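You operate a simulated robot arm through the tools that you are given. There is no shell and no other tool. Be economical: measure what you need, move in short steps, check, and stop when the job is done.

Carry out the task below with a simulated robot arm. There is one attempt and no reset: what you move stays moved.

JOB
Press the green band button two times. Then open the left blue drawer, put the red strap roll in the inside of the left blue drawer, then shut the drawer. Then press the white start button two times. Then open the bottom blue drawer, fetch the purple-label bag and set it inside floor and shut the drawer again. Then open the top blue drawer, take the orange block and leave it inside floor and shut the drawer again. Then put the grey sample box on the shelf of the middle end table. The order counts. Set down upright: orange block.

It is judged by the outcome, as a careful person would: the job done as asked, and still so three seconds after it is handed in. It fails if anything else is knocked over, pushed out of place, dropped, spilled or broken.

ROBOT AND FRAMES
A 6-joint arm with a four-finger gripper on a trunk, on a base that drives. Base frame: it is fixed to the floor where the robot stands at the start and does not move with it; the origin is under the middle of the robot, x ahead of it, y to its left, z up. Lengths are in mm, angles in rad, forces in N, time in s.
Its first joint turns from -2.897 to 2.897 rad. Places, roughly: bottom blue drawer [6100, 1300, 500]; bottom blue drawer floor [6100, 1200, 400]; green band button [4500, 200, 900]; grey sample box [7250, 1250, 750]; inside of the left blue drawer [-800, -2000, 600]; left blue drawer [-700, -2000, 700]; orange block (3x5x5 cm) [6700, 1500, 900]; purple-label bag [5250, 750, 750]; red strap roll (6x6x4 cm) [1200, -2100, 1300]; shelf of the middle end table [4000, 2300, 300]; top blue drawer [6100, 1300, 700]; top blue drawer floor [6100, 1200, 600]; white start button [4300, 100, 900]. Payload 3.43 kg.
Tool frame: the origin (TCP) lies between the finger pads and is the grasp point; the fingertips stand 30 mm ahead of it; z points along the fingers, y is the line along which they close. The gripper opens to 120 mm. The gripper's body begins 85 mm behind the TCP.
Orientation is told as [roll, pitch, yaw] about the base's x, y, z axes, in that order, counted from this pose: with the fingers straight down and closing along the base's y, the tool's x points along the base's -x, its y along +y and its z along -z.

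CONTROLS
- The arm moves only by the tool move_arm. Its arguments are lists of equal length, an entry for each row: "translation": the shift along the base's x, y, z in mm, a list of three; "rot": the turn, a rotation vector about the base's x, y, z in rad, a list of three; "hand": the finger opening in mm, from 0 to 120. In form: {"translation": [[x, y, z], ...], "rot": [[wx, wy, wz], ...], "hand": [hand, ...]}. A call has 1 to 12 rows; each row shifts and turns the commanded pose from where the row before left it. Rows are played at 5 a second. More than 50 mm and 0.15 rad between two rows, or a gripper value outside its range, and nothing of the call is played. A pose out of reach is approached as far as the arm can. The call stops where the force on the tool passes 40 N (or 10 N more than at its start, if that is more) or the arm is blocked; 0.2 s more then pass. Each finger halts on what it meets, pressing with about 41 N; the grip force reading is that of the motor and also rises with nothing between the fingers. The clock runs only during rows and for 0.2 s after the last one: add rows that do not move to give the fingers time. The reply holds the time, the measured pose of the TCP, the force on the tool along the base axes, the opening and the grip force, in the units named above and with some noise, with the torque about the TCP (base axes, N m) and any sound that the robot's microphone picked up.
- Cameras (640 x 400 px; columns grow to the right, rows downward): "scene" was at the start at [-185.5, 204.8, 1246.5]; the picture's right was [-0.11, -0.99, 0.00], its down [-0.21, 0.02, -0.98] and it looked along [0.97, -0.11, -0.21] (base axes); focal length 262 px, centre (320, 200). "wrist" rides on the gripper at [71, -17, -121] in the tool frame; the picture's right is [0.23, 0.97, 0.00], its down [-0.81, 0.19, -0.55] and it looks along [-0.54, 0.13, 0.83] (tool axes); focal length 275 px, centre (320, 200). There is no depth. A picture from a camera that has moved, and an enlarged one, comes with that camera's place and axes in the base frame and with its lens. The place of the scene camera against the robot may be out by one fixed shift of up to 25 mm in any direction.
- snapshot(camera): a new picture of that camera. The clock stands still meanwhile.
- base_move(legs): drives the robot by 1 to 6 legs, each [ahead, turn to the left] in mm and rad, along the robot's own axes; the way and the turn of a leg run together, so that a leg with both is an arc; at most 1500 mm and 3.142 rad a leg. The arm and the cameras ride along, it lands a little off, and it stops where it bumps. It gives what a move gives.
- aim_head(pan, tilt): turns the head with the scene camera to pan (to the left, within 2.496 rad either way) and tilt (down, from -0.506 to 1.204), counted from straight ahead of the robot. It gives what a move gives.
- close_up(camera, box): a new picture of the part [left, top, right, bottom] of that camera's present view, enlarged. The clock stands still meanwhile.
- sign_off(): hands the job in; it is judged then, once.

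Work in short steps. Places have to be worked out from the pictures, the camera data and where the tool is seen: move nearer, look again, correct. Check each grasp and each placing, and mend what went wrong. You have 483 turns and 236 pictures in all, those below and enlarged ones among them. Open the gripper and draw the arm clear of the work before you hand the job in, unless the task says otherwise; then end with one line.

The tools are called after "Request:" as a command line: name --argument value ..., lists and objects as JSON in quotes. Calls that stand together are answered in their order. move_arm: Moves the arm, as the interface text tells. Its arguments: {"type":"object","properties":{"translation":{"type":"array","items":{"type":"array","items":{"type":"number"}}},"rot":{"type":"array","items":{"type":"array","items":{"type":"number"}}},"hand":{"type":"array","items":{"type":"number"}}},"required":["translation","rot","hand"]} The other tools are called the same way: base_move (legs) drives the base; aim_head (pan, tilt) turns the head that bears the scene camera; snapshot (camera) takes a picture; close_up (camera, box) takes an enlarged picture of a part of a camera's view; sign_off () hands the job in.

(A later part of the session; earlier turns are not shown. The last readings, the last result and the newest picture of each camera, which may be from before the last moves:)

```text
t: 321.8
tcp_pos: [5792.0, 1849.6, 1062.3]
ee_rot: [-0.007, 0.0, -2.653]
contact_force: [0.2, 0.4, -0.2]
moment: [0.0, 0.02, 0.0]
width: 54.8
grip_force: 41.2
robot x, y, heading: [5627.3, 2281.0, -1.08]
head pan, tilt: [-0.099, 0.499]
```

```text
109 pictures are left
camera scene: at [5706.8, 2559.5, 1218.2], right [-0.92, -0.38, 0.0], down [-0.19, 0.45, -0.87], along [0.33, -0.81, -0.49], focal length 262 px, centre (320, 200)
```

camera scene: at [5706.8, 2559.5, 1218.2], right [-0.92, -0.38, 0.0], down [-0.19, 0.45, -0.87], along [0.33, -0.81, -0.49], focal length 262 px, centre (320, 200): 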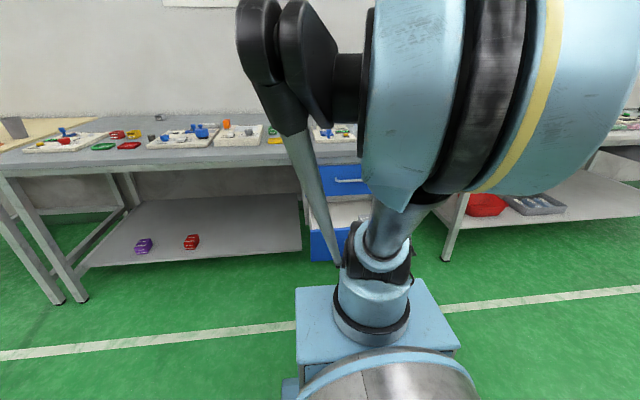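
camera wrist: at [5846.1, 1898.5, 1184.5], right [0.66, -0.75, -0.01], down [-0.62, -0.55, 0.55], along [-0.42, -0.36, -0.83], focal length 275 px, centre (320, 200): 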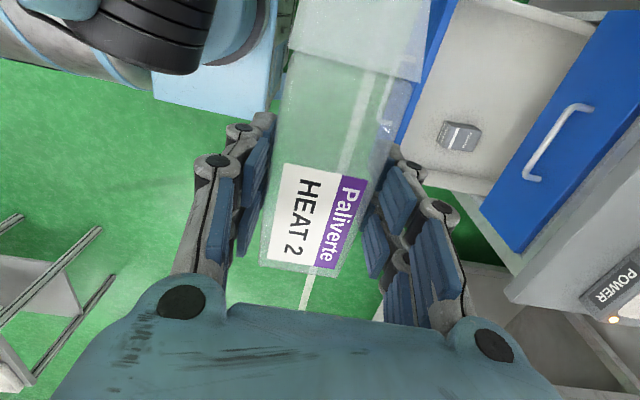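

The drawer interior is visible with a grey box at its right rear. I move over a free spot at about (5983,1592) and lower to check.

Request:
move_arm --translation '[[27, -37, 0], [27, -37, 0], [27, -37, 0], [27, -37, -20], [27, -37, -30], [28, -37, -30], [28, -36, -30], [0, 0, -45], [0, 0, -45], [0, 0, -45]]' --rot '[[0, 0, 0.022], [0, 0, 0], [0, 0, 0], [0, 0, 0], [0, 0, 0], [0, 0, 0], [0, 0, 0], [0, 0, 0], [0, 0, 0], [0, 0, 0]]' --hand '[40, 40, 40, 40, 40, 40, 40, 40, 40, 40]'

Request:
snapshot --camera "wrist"

Request:
snapshot --camera "scene"

```text
refused: row 5 steps farther than a row can; nothing moved
```

```text
108 pictures are left
camera wrist: at [5846.1, 1898.5, 1184.5], right [0.66, -0.75, -0.01], down [-0.62, -0.55, 0.55], along [-0.42, -0.36, -0.83], focal length 275 px, centre (320, 200)
```

wrist: 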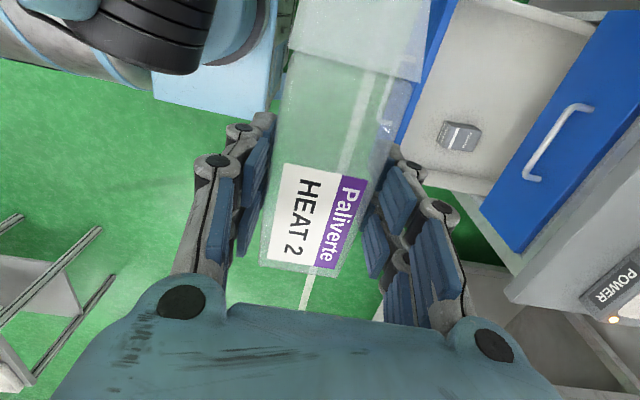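

```text
107 pictures are left
camera scene: at [5706.8, 2559.5, 1218.2], right [-0.92, -0.38, 0.0], down [-0.19, 0.45, -0.87], along [0.33, -0.81, -0.49], focal length 262 px, centre (320, 200)
```

scene: 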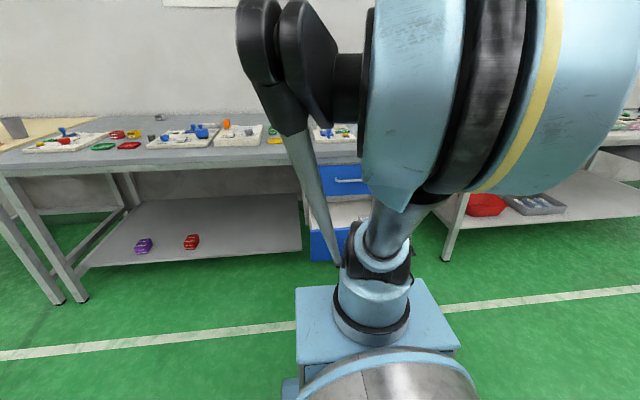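

A row was too long. I resend it with shorter steps.

Request:
move_arm --translation '[[27, -37, 0], [27, -37, 0], [27, -37, 0], [27, -37, -15], [27, -37, -15], [28, -37, -15], [28, -36, -15], [0, 0, -45], [0, 0, -45], [0, 0, -45], [0, 0, -45]]' --rot '[[0, 0, 0.022], [0, 0, 0], [0, 0, 0], [0, 0, 0], [0, 0, 0], [0, 0, 0], [0, 0, 0], [0, 0, 0], [0, 0, 0], [0, 0, 0], [0, 0, 0]]' --hand '[40, 40, 40, 40, 40, 40, 40, 40, 40, 40, 40]'

Request:
snapshot --camera "wrist"

Request:
close_up --camera "scene" --box '[270, 120, 470, 280]'

```text
t: 324.2
tcp_pos: [5975.2, 1604.2, 827.2]
ee_rot: [0.006, -0.001, -2.63]
contact_force: [-0.5, 0.8, -1.5]
moment: [-0.04, -0.05, 0.01]
width: 54.2
grip_force: 40.8
robot x, y, heading: [5628.2, 2282.1, -1.076]
head pan, tilt: [-0.099, 0.499]
```

```text
106 pictures are left
camera wrist: at [6028.9, 1655.1, 948.0], right [0.68, -0.74, 0.0], down [-0.61, -0.56, 0.55], along [-0.41, -0.38, -0.83], focal length 275 px, centre (320, 200)
```

wrist: 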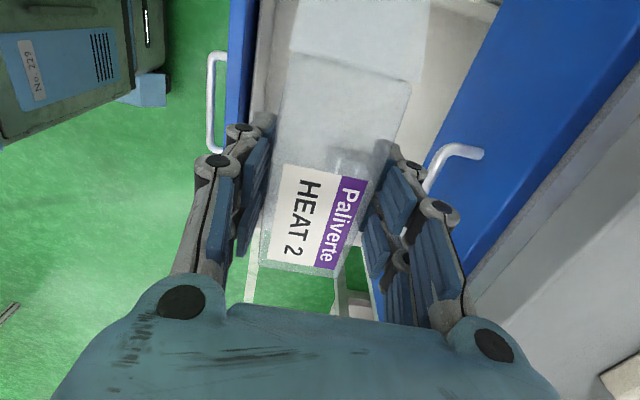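

```text
2.50 times, centred on (370, 200) of scene
camera zoom: at [5706.8, 2559.5, 1218.2], right [-0.92, -0.38, 0.0], down [-0.19, 0.45, -0.87], along [0.33, -0.81, -0.49], focal length 654 px, centre (195, 200)
```

zoom: 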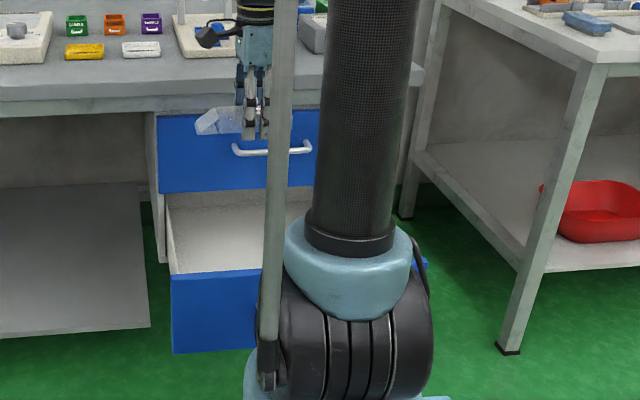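

Clearances look right: 148 mm behind the lower bar and 97 mm from the top handle. I descend to about 560.

Request:
move_arm --translation '[[0, 0, -45], [0, 0, -45], [0, 0, -45], [0, 0, -45], [0, 0, -45], [0, 0, -40]]' --rot '[[0, 0, 0], [0, 0, 0], [0, 0, 0], [0, 0, 0], [0, 0, 0], [0, 0, 0]]' --hand '[40, 40, 40, 40, 40, 40]'

Request:
snapshot --camera "wrist"

Request:
close_up --camera "scene" --box '[270, 120, 470, 280]'

```text
t: 325.6
tcp_pos: [5975.1, 1604.5, 560.4]
ee_rot: [0.004, -0.001, -2.631]
contact_force: [0.5, -0.7, -0.6]
moment: [-0.04, 0.0, 0.01]
width: 54.2
grip_force: 41.0
robot x, y, heading: [5625.0, 2281.8, -1.078]
head pan, tilt: [-0.099, 0.499]
```

```text
104 pictures are left
camera wrist: at [6028.8, 1656.0, 682.2], right [0.68, -0.74, 0.0], down [-0.61, -0.56, 0.55], along [-0.41, -0.38, -0.83], focal length 275 px, centre (320, 200)
```

wrist: 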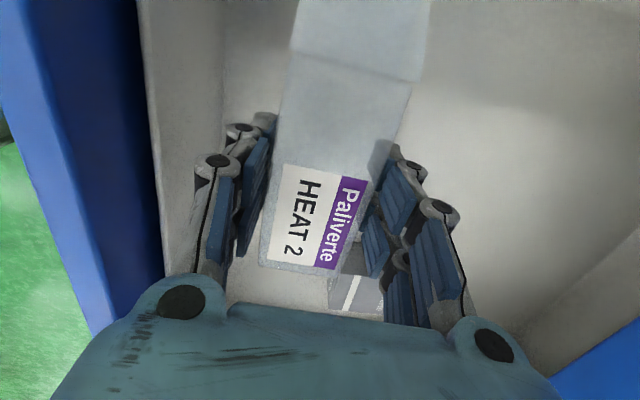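

```text
2.50 times, centred on (370, 200) of scene
camera zoom: at [5706.8, 2559.5, 1218.2], right [-0.92, -0.38, 0.0], down [-0.19, 0.45, -0.87], along [0.33, -0.81, -0.49], focal length 654 px, centre (195, 200)
```

zoom: 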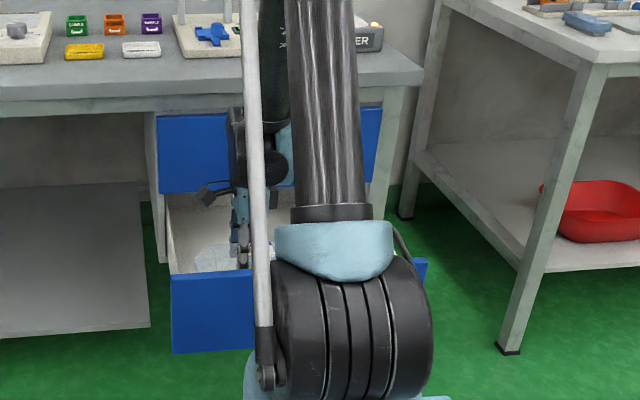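

The bag is inside, clear of the grey box and the walls. I go down slowly until it touches.

Request:
move_arm --translation '[[0, 0, -15], [0, 0, -15], [0, 0, -12], [0, 0, -8], [0, 0, -6], [0, 0, -6], [0, 0, -6], [0, 0, -6]]' --rot '[[0, 0, 0], [0, 0, 0], [0, 0, 0], [0, 0, 0], [0, 0, 0], [0, 0, 0], [0, 0, 0], [0, 0, 0]]' --hand '[40, 40, 40, 40, 40, 40, 40, 40]'

```text
t: 327.4
tcp_pos: [5984.6, 1585.0, 514.0]
ee_rot: [0.005, 0.0, -2.628]
contact_force: [0.1, 0.5, -0.9]
moment: [-0.01, -0.01, 0.0]
width: 54.2
grip_force: 40.1
out of reach, approached as far as the arm can: row 3, 4, 5, 6, 7, 8
robot x, y, heading: [5625.6, 2282.2, -1.076]
head pan, tilt: [-0.099, 0.499]
```

The arm can't get lower at this radius. I raise out of the drawer, back the base 160 mm, and come in again with more reach.

Request:
move_arm --translation '[[-5, 9, 45], [-5, 9, 45], [0, 0, 45], [0, 0, 45], [0, 0, 30]]' --rot '[[0, 0, 0], [0, 0, 0], [0, 0, 0], [0, 0, 0], [0, 0, 0]]' --hand '[40, 40, 40, 40, 40]'

Request:
base_move --legs '[[-160, 0]]'

Request:
move_arm --translation '[[22, -40, 0], [22, -40, 0], [20, -35, 0], [10, -15, 0]]' --rot '[[0, 0, 0], [0, 0, 0], [0, 0, 0], [0, 0, 0]]' --hand '[40, 40, 40, 40]'

Request:
snapshot --camera "wrist"

```text
t: 328.6
tcp_pos: [5978.9, 1602.7, 724.4]
ee_rot: [0.005, 0.0, -2.631]
contact_force: [0.3, -0.8, 0.0]
moment: [0.01, 0.05, 0.05]
width: 54.2
grip_force: 40.9
robot x, y, heading: [5626.7, 2279.6, -1.08]
head pan, tilt: [-0.099, 0.499]
```

```text
t: 330.0
tcp_pos: [5903.1, 1745.2, 723.9]
ee_rot: [0.006, -0.001, -2.628]
contact_force: [0.2, 0.5, -0.6]
moment: [0.01, -0.05, -0.04]
width: 54.4
grip_force: 41.1
robot x, y, heading: [5549.3, 2421.9, -1.081]
head pan, tilt: [-0.099, 0.499]
```

```text
t: 331.0
tcp_pos: [5971.6, 1624.9, 733.5]
ee_rot: [0.018, -0.002, -2.627]
contact_force: [-0.7, -0.1, 0.4]
moment: [0.01, -0.05, -0.01]
width: 54.3
grip_force: 40.4
robot x, y, heading: [5546.2, 2422.9, -1.079]
head pan, tilt: [-0.099, 0.499]
```

```text
102 pictures are left
camera wrist: at [6024.1, 1678.4, 852.7], right [0.68, -0.73, 0.02], down [-0.62, -0.56, 0.56], along [-0.4, -0.39, -0.83], focal length 275 px, centre (320, 200)
```

wrist: 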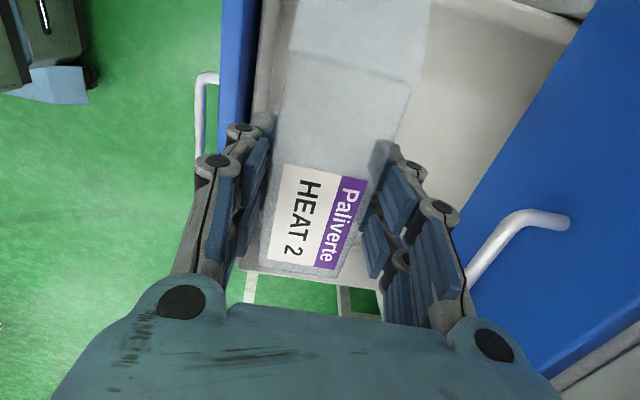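

I shift 25 mm deeper, level the tool and descend again.

Request:
move_arm --translation '[[10, -24, 0], [0, 0, -45], [0, 0, -45], [0, 0, -45], [0, 0, -40], [0, 0, -20], [0, 0, -10], [0, 0, -8]]' --rot '[[0.0157, 0.0088, 0], [0, 0, 0], [0, 0, 0], [0, 0, 0], [0, 0, 0], [0, 0, 0], [0, 0, 0], [0, 0, 0]]' --hand '[40, 40, 40, 40, 40, 40, 40, 40]'

Request:
snapshot --camera "wrist"

```text
t: 332.8
tcp_pos: [5982.5, 1599.0, 519.6]
ee_rot: [0.0, -0.001, -2.628]
contact_force: [0.1, -0.1, 0.4]
moment: [-0.02, -0.01, 0.0]
width: 54.4
grip_force: 41.0
robot x, y, heading: [5550.5, 2428.7, -1.083]
head pan, tilt: [-0.099, 0.499]
```

```text
101 pictures are left
camera wrist: at [6036.1, 1651.1, 640.0], right [0.68, -0.73, 0.0], down [-0.61, -0.57, 0.55], along [-0.41, -0.38, -0.83], focal length 275 px, centre (320, 200)
```

wrist: 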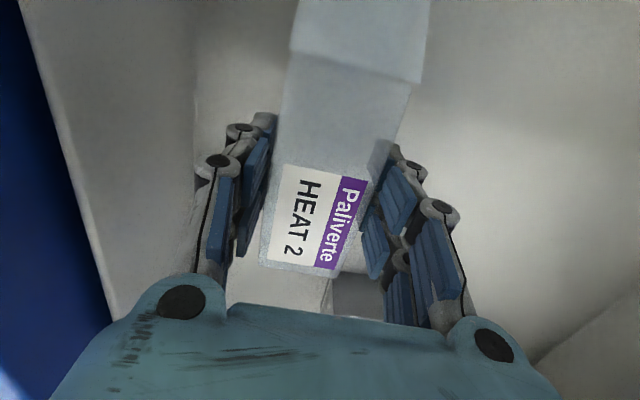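

Now it reaches lower. I continue down in small steps.

Request:
move_arm --translation '[[0, 0, -8], [0, 0, -8], [0, 0, -6], [0, 0, -6], [0, 0, -6], [0, 0, -6], [0, 0, -5], [0, 0, -5]]' --rot '[[0, 0, 0], [0, 0, 0], [0, 0, 0], [0, 0, 0], [0, 0, 0], [0, 0, 0], [0, 0, 0], [0, 0, 0]]' --hand '[40, 40, 40, 40, 40, 40, 40, 40]'

```text
t: 334.4
tcp_pos: [5978.2, 1605.2, 488.8]
ee_rot: [0.011, -0.002, -2.627]
contact_force: [-0.1, -0.5, -1.2]
moment: [0.07, 0.05, 0.01]
width: 54.2
grip_force: 41.0
robot x, y, heading: [5549.3, 2423.1, -1.082]
head pan, tilt: [-0.099, 0.499]
stopped in row 7: the force on the tool passed its limit at 55 N (the readings are from after the stop); the commanded pose is now the measured one
```

It touched the drawer floor near z≈477. I lower 8 mm, open and rise.

Request:
move_arm --translation '[[0, 0, -5], [0, 0, -3], [0, 0, 0], [0, 0, 0]]' --rot '[[0.0096, 0.0054, 0], [0, 0, 0], [0, 0, 0], [0, 0, 0]]' --hand '[40, 40, 65, 80]'

Request:
move_arm --translation '[[0, 0, 20], [0, 0, 40], [0, 0, 45], [0, 0, 45], [0, 0, 45], [0, 0, 45], [0, 0, 45]]' --rot '[[0, 0, 0], [0, 0, 0], [0, 0, 0], [0, 0, 0], [0, 0, 0], [0, 0, 0], [0, 0, 0]]' --hand '[80, 80, 80, 80, 80, 80, 80]'

Request:
snapshot --camera "wrist"

```text
t: 335.4
tcp_pos: [5978.9, 1606.9, 480.4]
ee_rot: [0.001, -0.002, -2.628]
contact_force: [0.7, -0.5, 0.0]
moment: [-0.05, -0.01, 0.01]
width: 80.3
grip_force: 0.0
robot x, y, heading: [5549.8, 2425.8, -1.084]
head pan, tilt: [-0.099, 0.499]
```

```text
t: 337.0
tcp_pos: [5979.0, 1606.3, 765.6]
ee_rot: [-0.001, -0.001, -2.626]
contact_force: [0.1, -0.9, 0.3]
moment: [0.04, 0.06, -0.02]
width: 80.2
grip_force: 0.1
robot x, y, heading: [5548.5, 2424.1, -1.084]
head pan, tilt: [-0.099, 0.499]
```

```text
100 pictures are left
camera wrist: at [6033.4, 1656.2, 885.7], right [0.68, -0.73, 0.0], down [-0.61, -0.57, 0.55], along [-0.41, -0.38, -0.83], focal length 275 px, centre (320, 200)
```

wrist: 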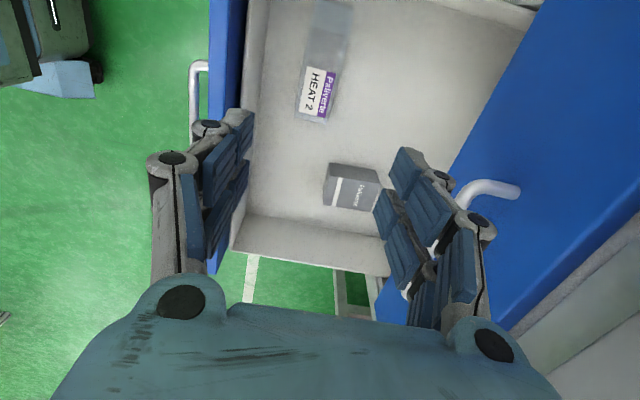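

The bag lies flat in the drawer. To shut it, I back off, turn the tool 90° back, and pitch it forward so the body stays clear of the top handle.

Request:
base_move --legs '[[-150, 0]]'

Request:
move_arm --translation '[[-20, 15, 0], [-25, 20, 0], [-25, 20, 0], [-20, 15, 0], [-10, 10, 0], [0, 0, 0], [0, 0, 0], [0, 0, 0], [0, 0, 0], [0, 0, 0], [0, 0, 0]]' --rot '[[0, 0, 0.143], [0, 0, 0.143], [0, 0, 0.143], [0, 0, 0.143], [0, 0, 0.143], [0, 0, 0.143], [0, 0, 0.143], [0, 0, 0.143], [0, 0, 0.143], [0, 0, 0.143], [0, 0, 0.138]]' --hand '[60, 30, 0, 0, 0, 0, 0, 0, 0, 0, 0]'

Request:
move_arm --translation '[[0, 0, -40], [0, 0, -40], [0, 0, -40], [0, 0, -40]]' --rot '[[-0.109, -0.061, 0], [-0.109, -0.061, 0], [-0.109, -0.061, 0], [-0.109, -0.061, 0]]' --hand '[0, 0, 0, 0]'

Request:
snapshot --camera "wrist"

```text
t: 338.4
tcp_pos: [5908.2, 1737.9, 764.8]
ee_rot: [-0.001, -0.001, -2.63]
contact_force: [0.0, 0.2, 0.4]
moment: [-0.04, 0.02, 0.02]
width: 80.2
grip_force: 0.1
robot x, y, heading: [5478.6, 2556.2, -1.079]
head pan, tilt: [-0.099, 0.499]
```

```text
t: 340.8
tcp_pos: [5803.8, 1826.6, 774.9]
ee_rot: [0.013, 0.001, -1.057]
contact_force: [-0.7, -0.6, 0.3]
moment: [0.01, 0.0, 0.02]
width: 0.3
grip_force: 33.8
robot x, y, heading: [5478.9, 2557.9, -1.077]
head pan, tilt: [-0.099, 0.499]
```

```text
t: 341.8
tcp_pos: [5803.4, 1826.6, 615.3]
ee_rot: [0.014, -0.504, -1.059]
contact_force: [0.3, 0.4, 0.1]
moment: [-0.03, -0.01, 0.03]
width: 0.0
grip_force: 34.4
robot x, y, heading: [5476.5, 2556.8, -1.075]
head pan, tilt: [-0.099, 0.499]
```

```text
99 pictures are left
camera wrist: at [5727.6, 1924.4, 686.7], right [0.75, 0.66, -0.1], down [0.38, -0.3, 0.88], along [0.55, -0.69, -0.47], focal length 275 px, centre (320, 200)
```

wrist: 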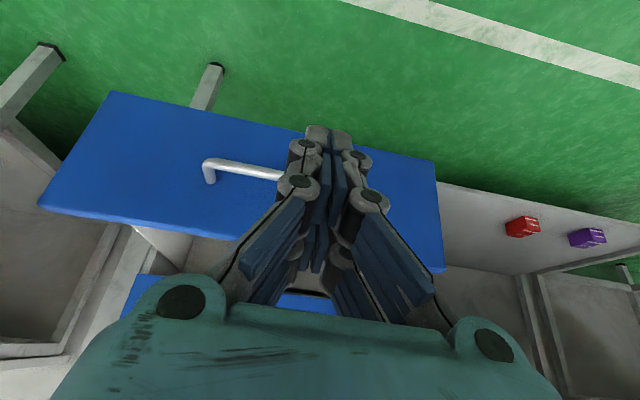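

I'm near the bar's left end; I shift 40 mm right, lower to about 560 and move up toward the bar.

Request:
move_arm --translation '[[-18, -10, -28], [-17, -10, -28], [15, -26, 0], [15, -26, 0]]' --rot '[[0, 0, 0], [0, 0, 0], [0, 0, 0], [0, 0, 0]]' --hand '[0, 0, 0, 0]'

Request:
snapshot --camera "wrist"

Request:
snapshot --camera "scene"

```text
t: 342.8
tcp_pos: [5805.7, 1734.1, 594.8]
ee_rot: [0.014, -0.501, -1.061]
contact_force: [-0.2, 0.4, 0.7]
moment: [0.01, 0.01, 0.01]
width: 0.1
grip_force: 32.8
out of reach, approached as far as the arm can: row 1, 2
robot x, y, heading: [5478.8, 2554.4, -1.079]
head pan, tilt: [-0.099, 0.499]
```

```text
98 pictures are left
camera wrist: at [5730.7, 1831.4, 665.7], right [0.75, 0.66, -0.1], down [0.38, -0.3, 0.88], along [0.55, -0.69, -0.47], focal length 275 px, centre (320, 200)
```

wrist: 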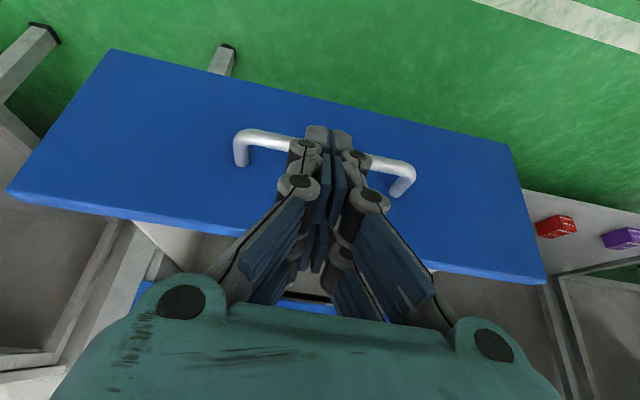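

```text
97 pictures are left
camera scene: at [5558.3, 2835.8, 1218.3], right [-0.92, -0.38, 0.0], down [-0.19, 0.45, -0.87], along [0.33, -0.81, -0.49], focal length 262 px, centre (320, 200)
```

scene: 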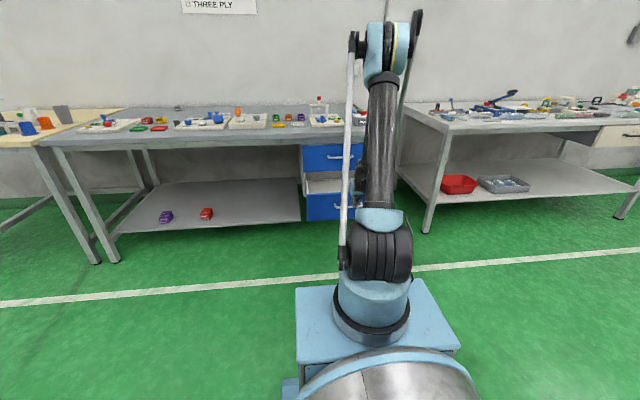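

Aligned on the bar. I lower to about 558 and then push forward.

Request:
move_arm --translation '[[0, 0, -20], [0, 0, -17], [12, -22, 0], [12, -22, 0], [12, -22, 0]]' --rot '[[0, 0, 0], [0, 0, 0], [0, 0, 0], [0, 0, 0], [0, 0, 0]]' --hand '[0, 0, 0, 0, 0]'

Request:
snapshot --camera "wrist"

```text
t: 344.0
tcp_pos: [5843.2, 1667.4, 558.7]
ee_rot: [0.016, -0.501, -1.059]
contact_force: [-1.4, -1.2, 0.2]
moment: [-0.02, 0.01, -0.01]
width: 0.0
grip_force: 33.3
robot x, y, heading: [5477.0, 2554.7, -1.082]
head pan, tilt: [-0.099, 0.499]
```

```text
96 pictures are left
camera wrist: at [5767.4, 1764.7, 630.6], right [0.75, 0.66, -0.1], down [0.38, -0.3, 0.88], along [0.55, -0.69, -0.47], focal length 275 px, centre (320, 200)
```

wrist: 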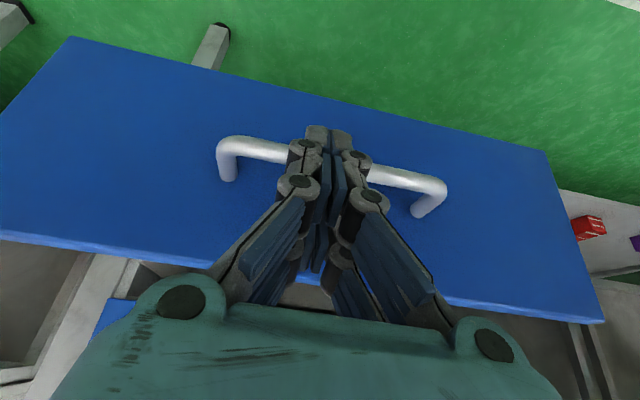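

The drawer is moving in. I push 130 mm with the base and finish with the arm.

Request:
base_move --legs '[[130, 0]]'

Request:
move_arm --translation '[[10, -18, -6], [10, -18, 0], [10, -18, 0], [6, -10, 0], [6, -10, 0], [5, -9, 0], [5, -9, 0]]' --rot '[[0, 0, 0], [0, 0, 0], [0, 0, 0], [0, 0, 0], [0, 0, 0], [0, 0, 0], [0, 0, 0]]' --hand '[0, 0, 0, 0, 0, 0, 0]'

Request:
snapshot --camera "wrist"

```text
t: 345.3
tcp_pos: [5906.9, 1550.6, 559.0]
ee_rot: [0.016, -0.501, -1.057]
contact_force: [-1.0, -0.6, 0.0]
moment: [0.03, -0.06, 0.02]
width: 0.1
grip_force: 33.2
robot x, y, heading: [5542.4, 2437.7, -1.074]
head pan, tilt: [-0.099, 0.499]
```

```text
t: 346.9
tcp_pos: [5956.5, 1465.7, 563.3]
ee_rot: [0.014, -0.512, -1.057]
contact_force: [-0.3, 0.7, 0.5]
moment: [-0.03, 0.0, 0.01]
width: 0.0
grip_force: 33.1
robot x, y, heading: [5540.5, 2439.7, -1.072]
head pan, tilt: [-0.099, 0.499]
```

```text
95 pictures are left
camera wrist: at [5880.5, 1563.5, 634.4], right [0.75, 0.66, -0.1], down [0.37, -0.29, 0.88], along [0.55, -0.7, -0.46], focal length 275 px, centre (320, 200)
```

wrist: 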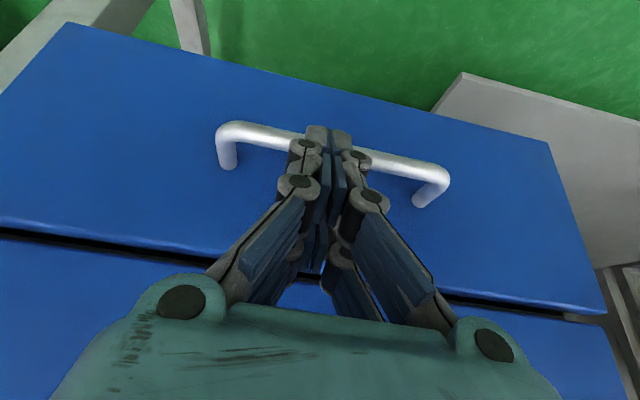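

Nearly shut. I push the last bit until it resists.

Request:
move_arm --translation '[[4, -7, 0], [4, -7, 0], [4, -7, 0], [4, -7, 0], [4, -7, 0]]' --rot '[[0, 0, 0], [0, 0, 0], [0, 0, 0], [0, 0, 0], [0, 0, 0]]' --hand '[0, 0, 0, 0, 0]'

Request:
snapshot --camera "wrist"

```text
t: 347.5
tcp_pos: [5959.2, 1461.0, 577.6]
ee_rot: [0.014, -0.518, -1.058]
contact_force: [0.1, -1.1, -2.5]
moment: [0.06, -0.03, 0.0]
width: 0.0
grip_force: 33.4
robot x, y, heading: [5538.7, 2445.1, -1.079]
head pan, tilt: [-0.099, 0.499]
stopped in row 3: the force on the tool passed its limit at 60 N (the readings are from after the stop); the commanded pose is now the measured one
```

```text
94 pictures are left
camera wrist: at [5882.4, 1558.9, 646.4], right [0.75, 0.66, -0.1], down [0.37, -0.28, 0.89], along [0.55, -0.7, -0.45], focal length 275 px, centre (320, 200)
```

wrist: 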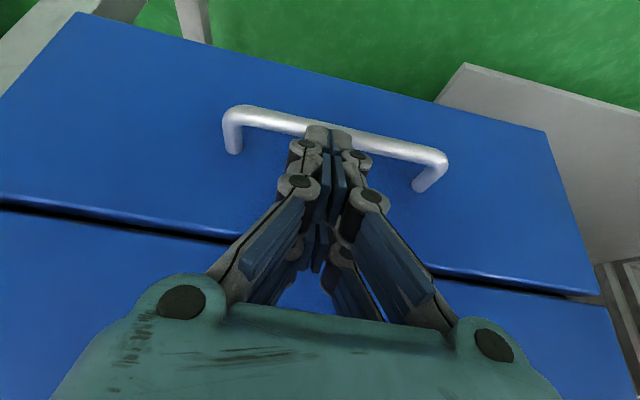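

The bottom drawer is shut with the bag inside. I withdraw, rise, and set up the 45° rolled grip for the top drawer handle (z≈705).

Request:
move_arm --translation '[[-20, 36, 0], [-22, 38, 10], [-22, 38, 20], [0, 0, 45], [0, 0, 45], [0, 0, 40]]' --rot '[[0, 0, 0], [0, 0, 0], [-0.116, -0.065, 0], [-0.116, -0.065, 0], [0, 0, 0], [0, 0, 0]]' --hand '[0, 20, 40, 50, 50, 50]'

Request:
move_arm --translation '[[0, 0, 0], [0, 0, 0], [0, 0, 0], [0, 0, 0], [0, 0, 0], [0, 0, 0], [0, 0, 0], [0, 0, 0], [0, 0, 0], [0, 0, 0], [0, 0, 0]]' --rot '[[0.0494, -0.088, -0.101], [0.0494, -0.088, -0.101], [0.0494, -0.088, -0.101], [0.0494, -0.088, -0.101], [0.0494, -0.088, -0.101], [0.0494, -0.088, -0.101], [0.0494, -0.088, -0.101], [0.0494, -0.088, -0.101], [0.0494, -0.088, -0.101], [0.0494, -0.088, -0.101], [0.0494, -0.088, -0.101]]' --hand '[50, 50, 50, 50, 50, 50, 50, 50, 50, 50, 50]'

Request:
snapshot --camera "wrist"

```text
t: 348.9
tcp_pos: [5895.9, 1573.0, 736.6]
ee_rot: [0.013, -0.788, -1.059]
contact_force: [0.1, -1.0, 0.3]
moment: [0.02, 0.01, 0.04]
width: 50.3
grip_force: 0.2
robot x, y, heading: [5543.7, 2439.3, -1.079]
head pan, tilt: [-0.099, 0.499]
```

```text
t: 351.3
tcp_pos: [5893.8, 1574.5, 737.8]
ee_rot: [0.796, -0.002, -2.636]
contact_force: [0.4, -0.1, -0.4]
moment: [0.04, 0.01, 0.01]
width: 50.2
grip_force: 0.0
robot x, y, heading: [5540.7, 2440.2, -1.075]
head pan, tilt: [-0.099, 0.499]
```

```text
93 pictures are left
camera wrist: at [5909.0, 1694.6, 810.6], right [0.53, -0.48, 0.7], down [-0.83, -0.17, 0.53], along [-0.14, -0.86, -0.49], focal length 275 px, centre (320, 200)
```

wrist: 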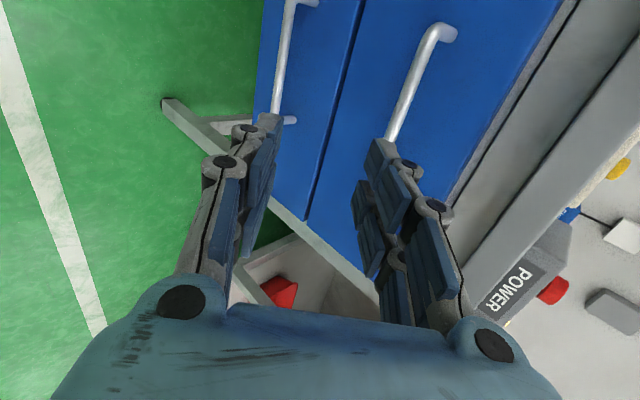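

The top bar solves to about (5994,1484,704). I go to a point 80 mm back along the tool axis, then advance 40 mm.

Request:
move_arm --translation '[[36, -20, 12], [36, -21, 11], [7, -12, -14], [7, -12, -14]]' --rot '[[0, 0, 0], [0, 0, 0], [0, 0, 0], [0, 0, 0]]' --hand '[50, 50, 50, 50]'

Request:
snapshot --camera "wrist"

```text
t: 352.3
tcp_pos: [5982.2, 1508.2, 733.9]
ee_rot: [0.797, -0.004, -2.631]
contact_force: [0.3, 0.0, 0.2]
moment: [-0.01, -0.01, -0.03]
width: 49.8
grip_force: 0.0
robot x, y, heading: [5541.1, 2444.3, -1.077]
head pan, tilt: [-0.099, 0.499]
```

```text
92 pictures are left
camera wrist: at [5995.5, 1629.4, 804.8], right [0.53, -0.48, 0.7], down [-0.83, -0.17, 0.53], along [-0.14, -0.86, -0.49], focal length 275 px, centre (320, 200)
```

wrist: 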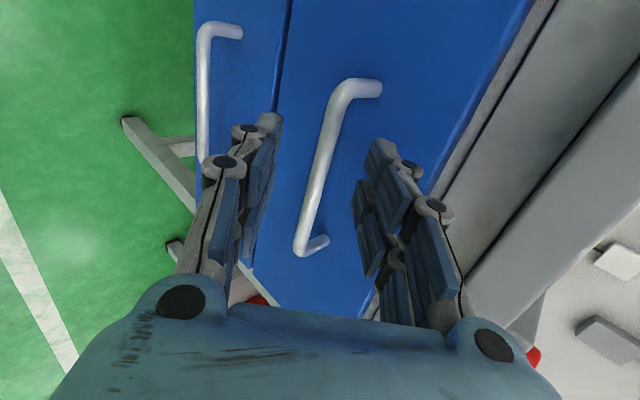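

Same picture as with the lower handle. I advance the last 26 mm and close in steps.

Request:
move_arm --translation '[[5, -8, -10], [4, -8, -9], [0, 0, 0], [0, 0, 0]]' --rot '[[0, 0, 0], [0, 0, 0], [0, 0, 0], [0, 0, 0]]' --hand '[50, 50, 40, 28]'

Request:
snapshot --camera "wrist"

```text
t: 353.3
tcp_pos: [5990.3, 1490.8, 713.3]
ee_rot: [0.799, -0.003, -2.633]
contact_force: [0.6, 0.1, 0.0]
moment: [-0.03, 0.01, -0.01]
width: 27.9
grip_force: 0.2
robot x, y, heading: [5540.1, 2440.9, -1.081]
head pan, tilt: [-0.099, 0.499]
```

```text
91 pictures are left
camera wrist: at [6003.9, 1613.3, 785.5], right [0.53, -0.48, 0.7], down [-0.83, -0.17, 0.53], along [-0.14, -0.86, -0.49], focal length 275 px, centre (320, 200)
```

wrist: 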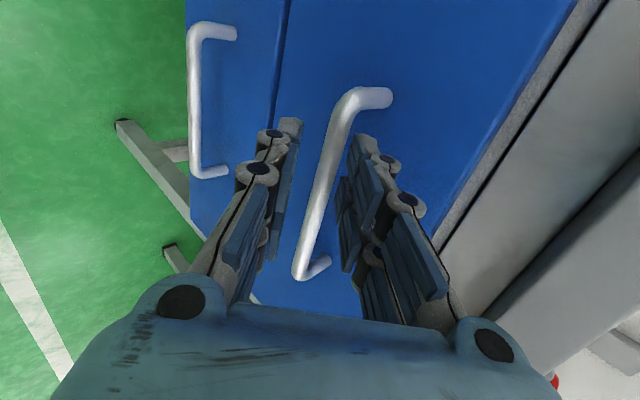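

Centred. I close fully.

Request:
move_arm --translation '[[0, 0, 0], [0, 0, 0], [0, 0, 0], [0, 0, 0], [0, 0, 0]]' --rot '[[0, 0, 0], [0, 0, 0], [0, 0, 0], [0, 0, 0], [0, 0, 0]]' --hand '[20, 15, 10, 5, 0]'

```text
t: 354.5
tcp_pos: [5990.2, 1491.3, 713.6]
ee_rot: [0.798, -0.003, -2.632]
contact_force: [0.4, 0.8, 9.7]
moment: [-0.33, 0.24, 0.27]
width: 11.7
grip_force: 44.8
robot x, y, heading: [5540.8, 2439.3, -1.076]
head pan, tilt: [-0.099, 0.499]
```

Gripped. I pull by reversing 270 mm.

Request:
base_move --legs '[[-270, 0]]'

Request:
snapshot --camera "wrist"

```text
t: 356.4
tcp_pos: [5862.3, 1725.8, 713.1]
ee_rot: [0.796, -0.005, -2.633]
contact_force: [-30.5, -16.2, 4.0]
moment: [-0.56, 0.92, -0.2]
width: 11.6
grip_force: 44.7
robot x, y, heading: [5413.7, 2676.7, -1.077]
head pan, tilt: [-0.099, 0.499]
```

```text
90 pictures are left
camera wrist: at [5876.0, 1848.0, 785.7], right [0.53, -0.48, 0.7], down [-0.83, -0.17, 0.53], along [-0.14, -0.86, -0.49], focal length 275 px, centre (320, 200)
```

wrist: 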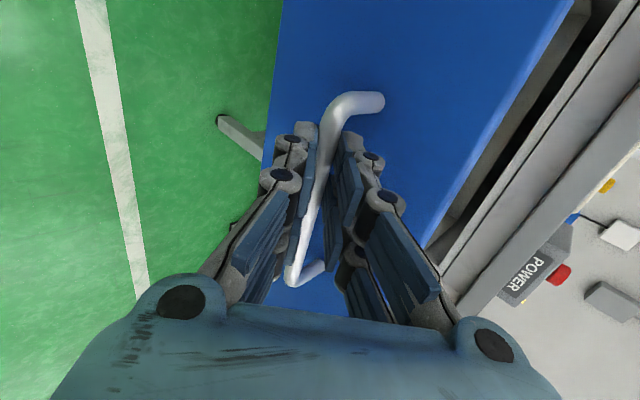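

The top drawer is open about 267 mm. I release, withdraw along the tool axis, and turn the tool back down.

Request:
move_arm --translation '[[0, 0, 0], [0, 0, 0], [-10, 18, 20], [-14, 25, 28], [-14, 25, 28], [0, 0, 40], [0, 0, 40], [0, 0, 40]]' --rot '[[0, 0, 0], [0, 0, 0], [0, 0, 0], [0, 0, 0], [0, 0, 0], [0, 0, 0], [0, 0, 0], [0, 0, 0]]' --hand '[50, 60, 60, 60, 60, 60, 60, 60]'

Request:
move_arm --translation '[[0, 0, 5], [0, 0, 5], [0, 0, 5], [0, 0, 5], [0, 0, 5], [0, 0, 5], [0, 0, 5], [0, 0, 5], [0, 0, 5], [0, 0, 5], [0, 0, 5]]' --rot '[[-0.0494, 0.088, 0.101], [-0.0494, 0.088, 0.101], [-0.0494, 0.088, 0.101], [-0.0494, 0.088, 0.101], [-0.0494, 0.088, 0.101], [-0.0494, 0.088, 0.101], [-0.0494, 0.088, 0.101], [-0.0494, 0.088, 0.101], [-0.0494, 0.088, 0.101], [-0.0494, 0.088, 0.101], [-0.0494, 0.088, 0.101]]' --hand '[60, 60, 60, 60, 60, 60, 60, 60, 60, 60, 60]'

Request:
move_arm --translation '[[-10, 20, 20], [-10, 20, 20], [-20, 35, 20], [-20, 35, 20], [-20, 35, 20], [-20, 35, 20], [-20, 35, 20], [-20, 36, 10], [-20, 36, 0]]' --rot '[[0.114, 0.064, 0], [0.114, 0.064, 0], [0.114, 0.064, 0], [0.114, 0.064, 0], [0.114, 0.064, 0], [0.111, 0.062, 0], [0, 0, 0], [0, 0, 0], [0, 0, 0]]' --hand '[60, 60, 60, 60, 60, 60, 60, 40, 0]'

Request:
aim_head --pan 0.5 --tilt 0.3

Request:
snapshot --camera "scene"

```text
t: 358.2
tcp_pos: [5820.1, 1801.1, 920.3]
ee_rot: [0.81, -0.004, -2.632]
contact_force: [-0.2, -0.2, 0.0]
moment: [0.01, 0.0, 0.01]
width: 60.3
grip_force: 0.0
robot x, y, heading: [5413.0, 2676.0, -1.078]
head pan, tilt: [-0.099, 0.499]
```

```text
t: 360.6
tcp_pos: [5819.0, 1802.1, 978.4]
ee_rot: [0.021, -0.789, -1.054]
contact_force: [-0.6, -0.1, 0.1]
moment: [-0.01, -0.03, -0.03]
width: 60.1
grip_force: 0.0
robot x, y, heading: [5412.7, 2673.5, -1.077]
head pan, tilt: [-0.099, 0.499]
```

```text
t: 362.6
tcp_pos: [5660.5, 2087.4, 1125.4]
ee_rot: [0.025, -0.008, -1.058]
contact_force: [-0.1, -0.3, -0.2]
moment: [0.07, 0.01, 0.02]
width: 0.1
grip_force: 33.1
robot x, y, heading: [5415.3, 2679.3, -1.076]
head pan, tilt: [-0.099, 0.499]
```

```text
t: 363.6
tcp_pos: [5660.1, 2087.8, 1127.5]
ee_rot: [0.027, -0.007, -1.056]
contact_force: [-0.1, -0.2, -0.3]
moment: [-0.02, -0.02, -0.02]
width: 0.0
grip_force: 33.3
robot x, y, heading: [5414.3, 2675.2, -1.078]
head pan, tilt: [0.499, 0.3]
```

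```text
89 pictures are left
camera scene: at [5537.1, 2987.0, 1236.7], right [-0.55, -0.84, -0.01], down [-0.25, 0.17, -0.95], along [0.8, -0.52, -0.31], focal length 262 px, centre (320, 200)
```

scene: 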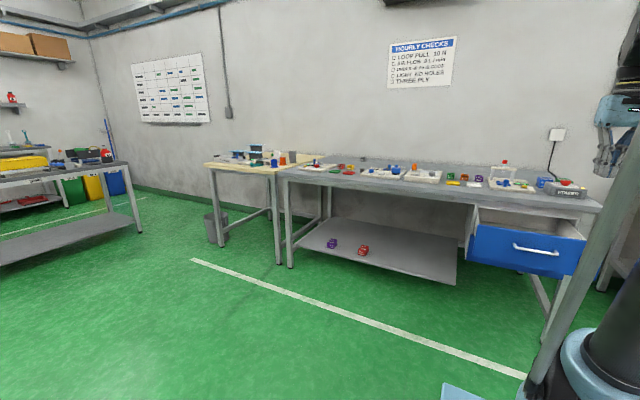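

The orange block should be near pixel (409,168) on the second bench. I zoom in there.

Request:
close_up --camera "scene" --box '[280, 130, 600, 220]'

Request:
close_up --camera "scene" --box '[380, 150, 460, 200]'

```text
2.00 times, centred on (440, 175) of scene
camera zoom: at [5537.1, 2987.0, 1236.7], right [-0.55, -0.84, -0.01], down [-0.25, 0.17, -0.95], along [0.8, -0.52, -0.31], focal length 524 px, centre (80, 250)
```

zoom: 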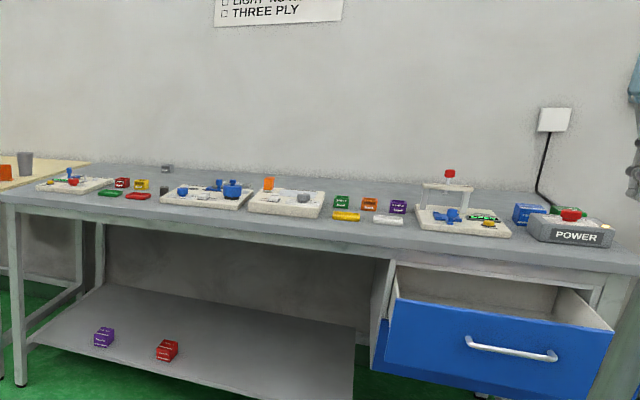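

```text
8.00 times, centred on (420, 175) of scene
camera zoom: at [5537.1, 2987.0, 1236.7], right [-0.55, -0.84, -0.01], down [-0.25, 0.17, -0.95], along [0.8, -0.52, -0.31], focal length 2094 px, centre (-480, 400)
```

zoom: 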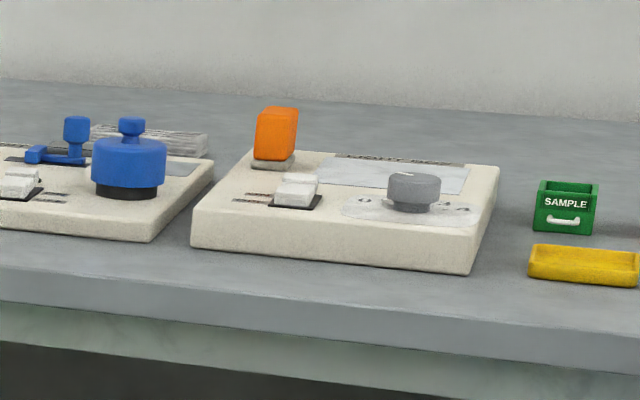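

The orange block stands on a machine's pedestal at about (6635,1495,908) — distinct from the small orange SAMPLE box. I drive to a staging point at about (6077,2490) and face the bench.

Request:
base_move --legs '[[0, 0.806], [688, 0], [0, -0.788]]'

Request:
aim_head --pan 0.0 --tilt 0.4

Request:
snapshot --camera "scene"

```text
t: 372.2
tcp_pos: [6351.6, 1909.5, 1127.5]
ee_rot: [0.025, -0.006, -1.03]
contact_force: [0.2, -0.3, 0.2]
moment: [0.0, 0.01, 0.03]
width: 0.0
grip_force: 33.3
robot x, y, heading: [6090.2, 2494.9, -1.049]
head pan, tilt: [0.499, 0.3]
```

```text
t: 373.1
tcp_pos: [6344.7, 1921.9, 1134.2]
ee_rot: [0.024, -0.021, -1.027]
contact_force: [0.4, -0.7, 0.5]
moment: [-0.01, 0.0, 0.01]
width: 0.0
grip_force: 33.4
robot x, y, heading: [6091.4, 2491.2, -1.047]
head pan, tilt: [0.0, 0.4]
```

```text
86 pictures are left
camera scene: at [6174.1, 2775.8, 1227.4], right [-0.87, -0.5, 0.0], down [-0.2, 0.35, -0.92], along [0.46, -0.79, -0.4], focal length 262 px, centre (320, 200)
```

scene: 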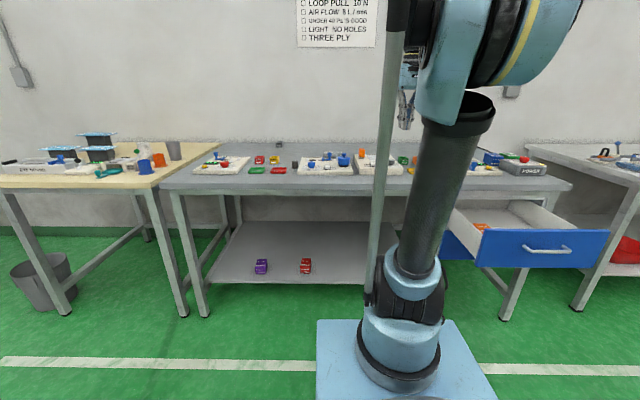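

The block agrees at about (6640,1497,910). The open drawer's corner is about 390 mm to my right, so I can drive 300 mm straight ahead.

Request:
base_move --legs '[[300, 0]]'

Request:
move_arm --translation '[[20, -30, 0], [20, -30, 0], [22, -32, -10]]' --rot '[[0.006, 0.03, 0], [0, 0, -0.02], [0, 0, 0]]' --hand '[40, 80, 80]'

Request:
snapshot --camera "wrist"

```text
t: 375.2
tcp_pos: [6495.4, 1663.6, 1134.8]
ee_rot: [0.026, -0.018, -1.028]
contact_force: [0.0, -0.2, -1.0]
moment: [0.0, -0.02, -0.03]
width: 0.0
grip_force: 32.8
robot x, y, heading: [6246.2, 2232.0, -1.049]
head pan, tilt: [0.0, 0.4]
```

```text
t: 376.0
tcp_pos: [6550.2, 1583.8, 1131.8]
ee_rot: [0.003, -0.011, -1.045]
contact_force: [-1.3, 0.1, 0.0]
moment: [-0.07, -0.02, -0.03]
width: 80.1
grip_force: 0.1
robot x, y, heading: [6241.9, 2234.9, -1.046]
head pan, tilt: [0.0, 0.4]
```

```text
85 pictures are left
camera wrist: at [6499.3, 1639.6, 1252.0], right [0.73, 0.69, 0.0], down [0.57, -0.6, 0.56], along [0.39, -0.41, -0.83], focal length 275 px, centre (320, 200)
```

wrist: 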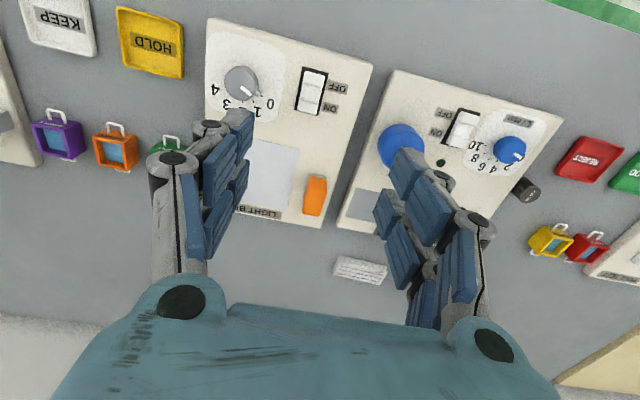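

The block top is at about (6627,1497); its 30 mm side matches the finger direction. I hover above and check.

Request:
move_arm --translation '[[20, -22, -10], [20, -22, -20], [20, -22, -30], [18, -21, -30], [0, 0, -30]]' --rot '[[0.01, 0.005, -0.015], [0, 0, 0], [0, 0, 0], [0, 0, 0], [0, 0, 0]]' --hand '[75, 75, 75, 75, 75]'

Request:
snapshot --camera "wrist"

Request:
close_up --camera "scene" --box '[320, 90, 440, 190]'

```text
t: 377.2
tcp_pos: [6629.2, 1494.3, 1008.3]
ee_rot: [0.004, -0.001, -1.061]
contact_force: [-0.1, 0.2, 0.7]
moment: [-0.02, 0.01, 0.02]
width: 74.6
grip_force: 0.0
robot x, y, heading: [6241.6, 2236.8, -1.041]
head pan, tilt: [0.0, 0.4]
```

```text
84 pictures are left
camera wrist: at [6579.0, 1550.0, 1129.8], right [0.74, 0.68, 0.0], down [0.56, -0.62, 0.55], along [0.38, -0.41, -0.83], focal length 275 px, centre (320, 200)
```

wrist: 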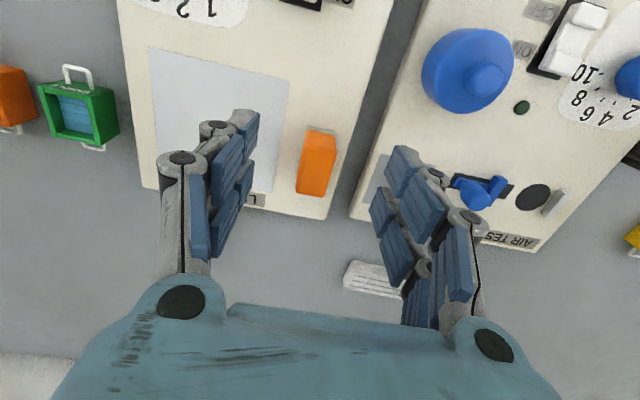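

```text
4.00 times, centred on (380, 140) of scene
camera zoom: at [6323.3, 2516.7, 1227.3], right [-0.87, -0.5, 0.0], down [-0.2, 0.35, -0.92], along [0.46, -0.79, -0.4], focal length 1047 px, centre (80, 440)
```

zoom: 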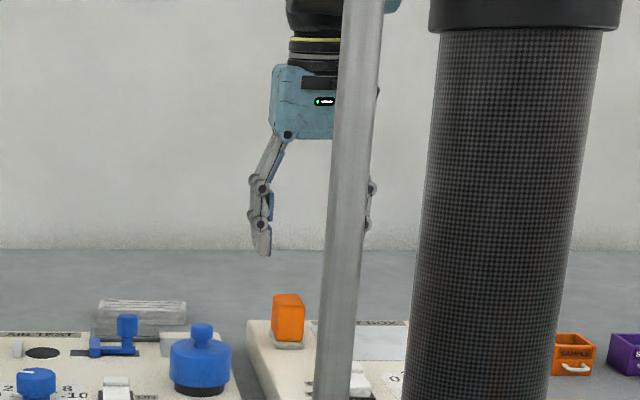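

The block centre refines to about (6646,1475), top near 925–935. I shift there and lower to 955 for a check.

Request:
move_arm --translation '[[17, -19, 0], [0, 0, -30], [0, 0, -23]]' --rot '[[0, 0, 0], [0, 0, 0], [0, 0, 0]]' --hand '[70, 70, 70]'

Request:
snapshot --camera "wrist"

Request:
close_up --camera "scene" --box '[320, 90, 440, 190]'

```text
t: 378.0
tcp_pos: [6645.2, 1477.8, 957.0]
ee_rot: [0.002, 0.0, -1.061]
contact_force: [-0.5, -0.2, 0.4]
moment: [-0.01, 0.0, -0.04]
width: 69.7
grip_force: 0.0
robot x, y, heading: [6242.4, 2238.1, -1.052]
head pan, tilt: [0.0, 0.4]
```

```text
82 pictures are left
camera wrist: at [6595.3, 1532.2, 1078.5], right [0.74, 0.68, 0.0], down [0.56, -0.62, 0.55], along [0.38, -0.41, -0.83], focal length 275 px, centre (320, 200)
```

wrist: 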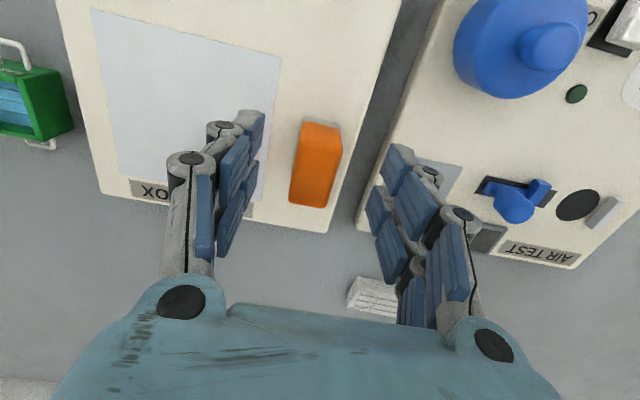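

```text
4.00 times, centred on (380, 140) of scene
camera zoom: at [6323.4, 2516.6, 1227.4], right [-0.87, -0.5, 0.0], down [-0.2, 0.35, -0.92], along [0.46, -0.79, -0.4], focal length 1047 px, centre (80, 440)
```

zoom: 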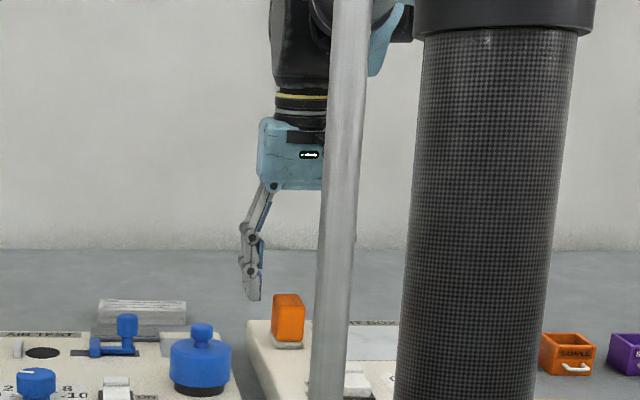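

Well aligned. I shift 5 mm deeper, descend to about 908 and close gently.

Request:
move_arm --translation '[[1, -6, -15], [0, 0, -18], [0, 0, -12], [0, 0, -4]]' --rot '[[0, 0, 0], [0, 0, 0], [0, 0, 0], [0, 0, 0]]' --hand '[70, 70, 66, 62]'

Request:
snapshot --camera "wrist"

Request:
close_up --camera "scene" --box '[330, 110, 420, 185]'

```text
t: 379.0
tcp_pos: [6647.0, 1470.1, 909.5]
ee_rot: [0.003, 0.0, -1.062]
contact_force: [0.1, 0.4, 0.3]
moment: [0.02, -0.02, 0.0]
width: 61.8
grip_force: 0.0
robot x, y, heading: [6240.1, 2236.3, -1.046]
head pan, tilt: [0.0, 0.4]
```

```text
80 pictures are left
camera wrist: at [6596.7, 1526.7, 1030.3], right [0.74, 0.68, 0.0], down [0.56, -0.62, 0.55], along [0.38, -0.41, -0.83], focal length 275 px, centre (320, 200)
```

wrist: 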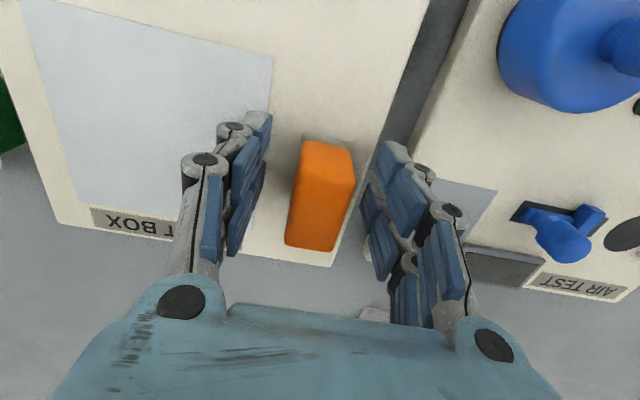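

```text
5.33 times, centred on (375, 148) of scene
camera zoom: at [6323.4, 2516.6, 1227.4], right [-0.87, -0.5, 0.0], down [-0.2, 0.35, -0.92], along [0.46, -0.79, -0.4], focal length 1396 px, centre (27, 480)
```

zoom: 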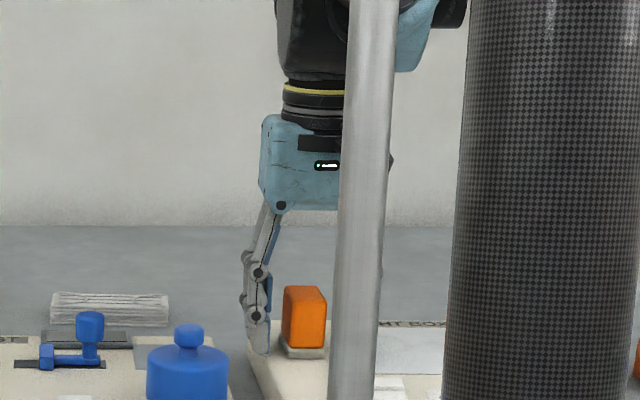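

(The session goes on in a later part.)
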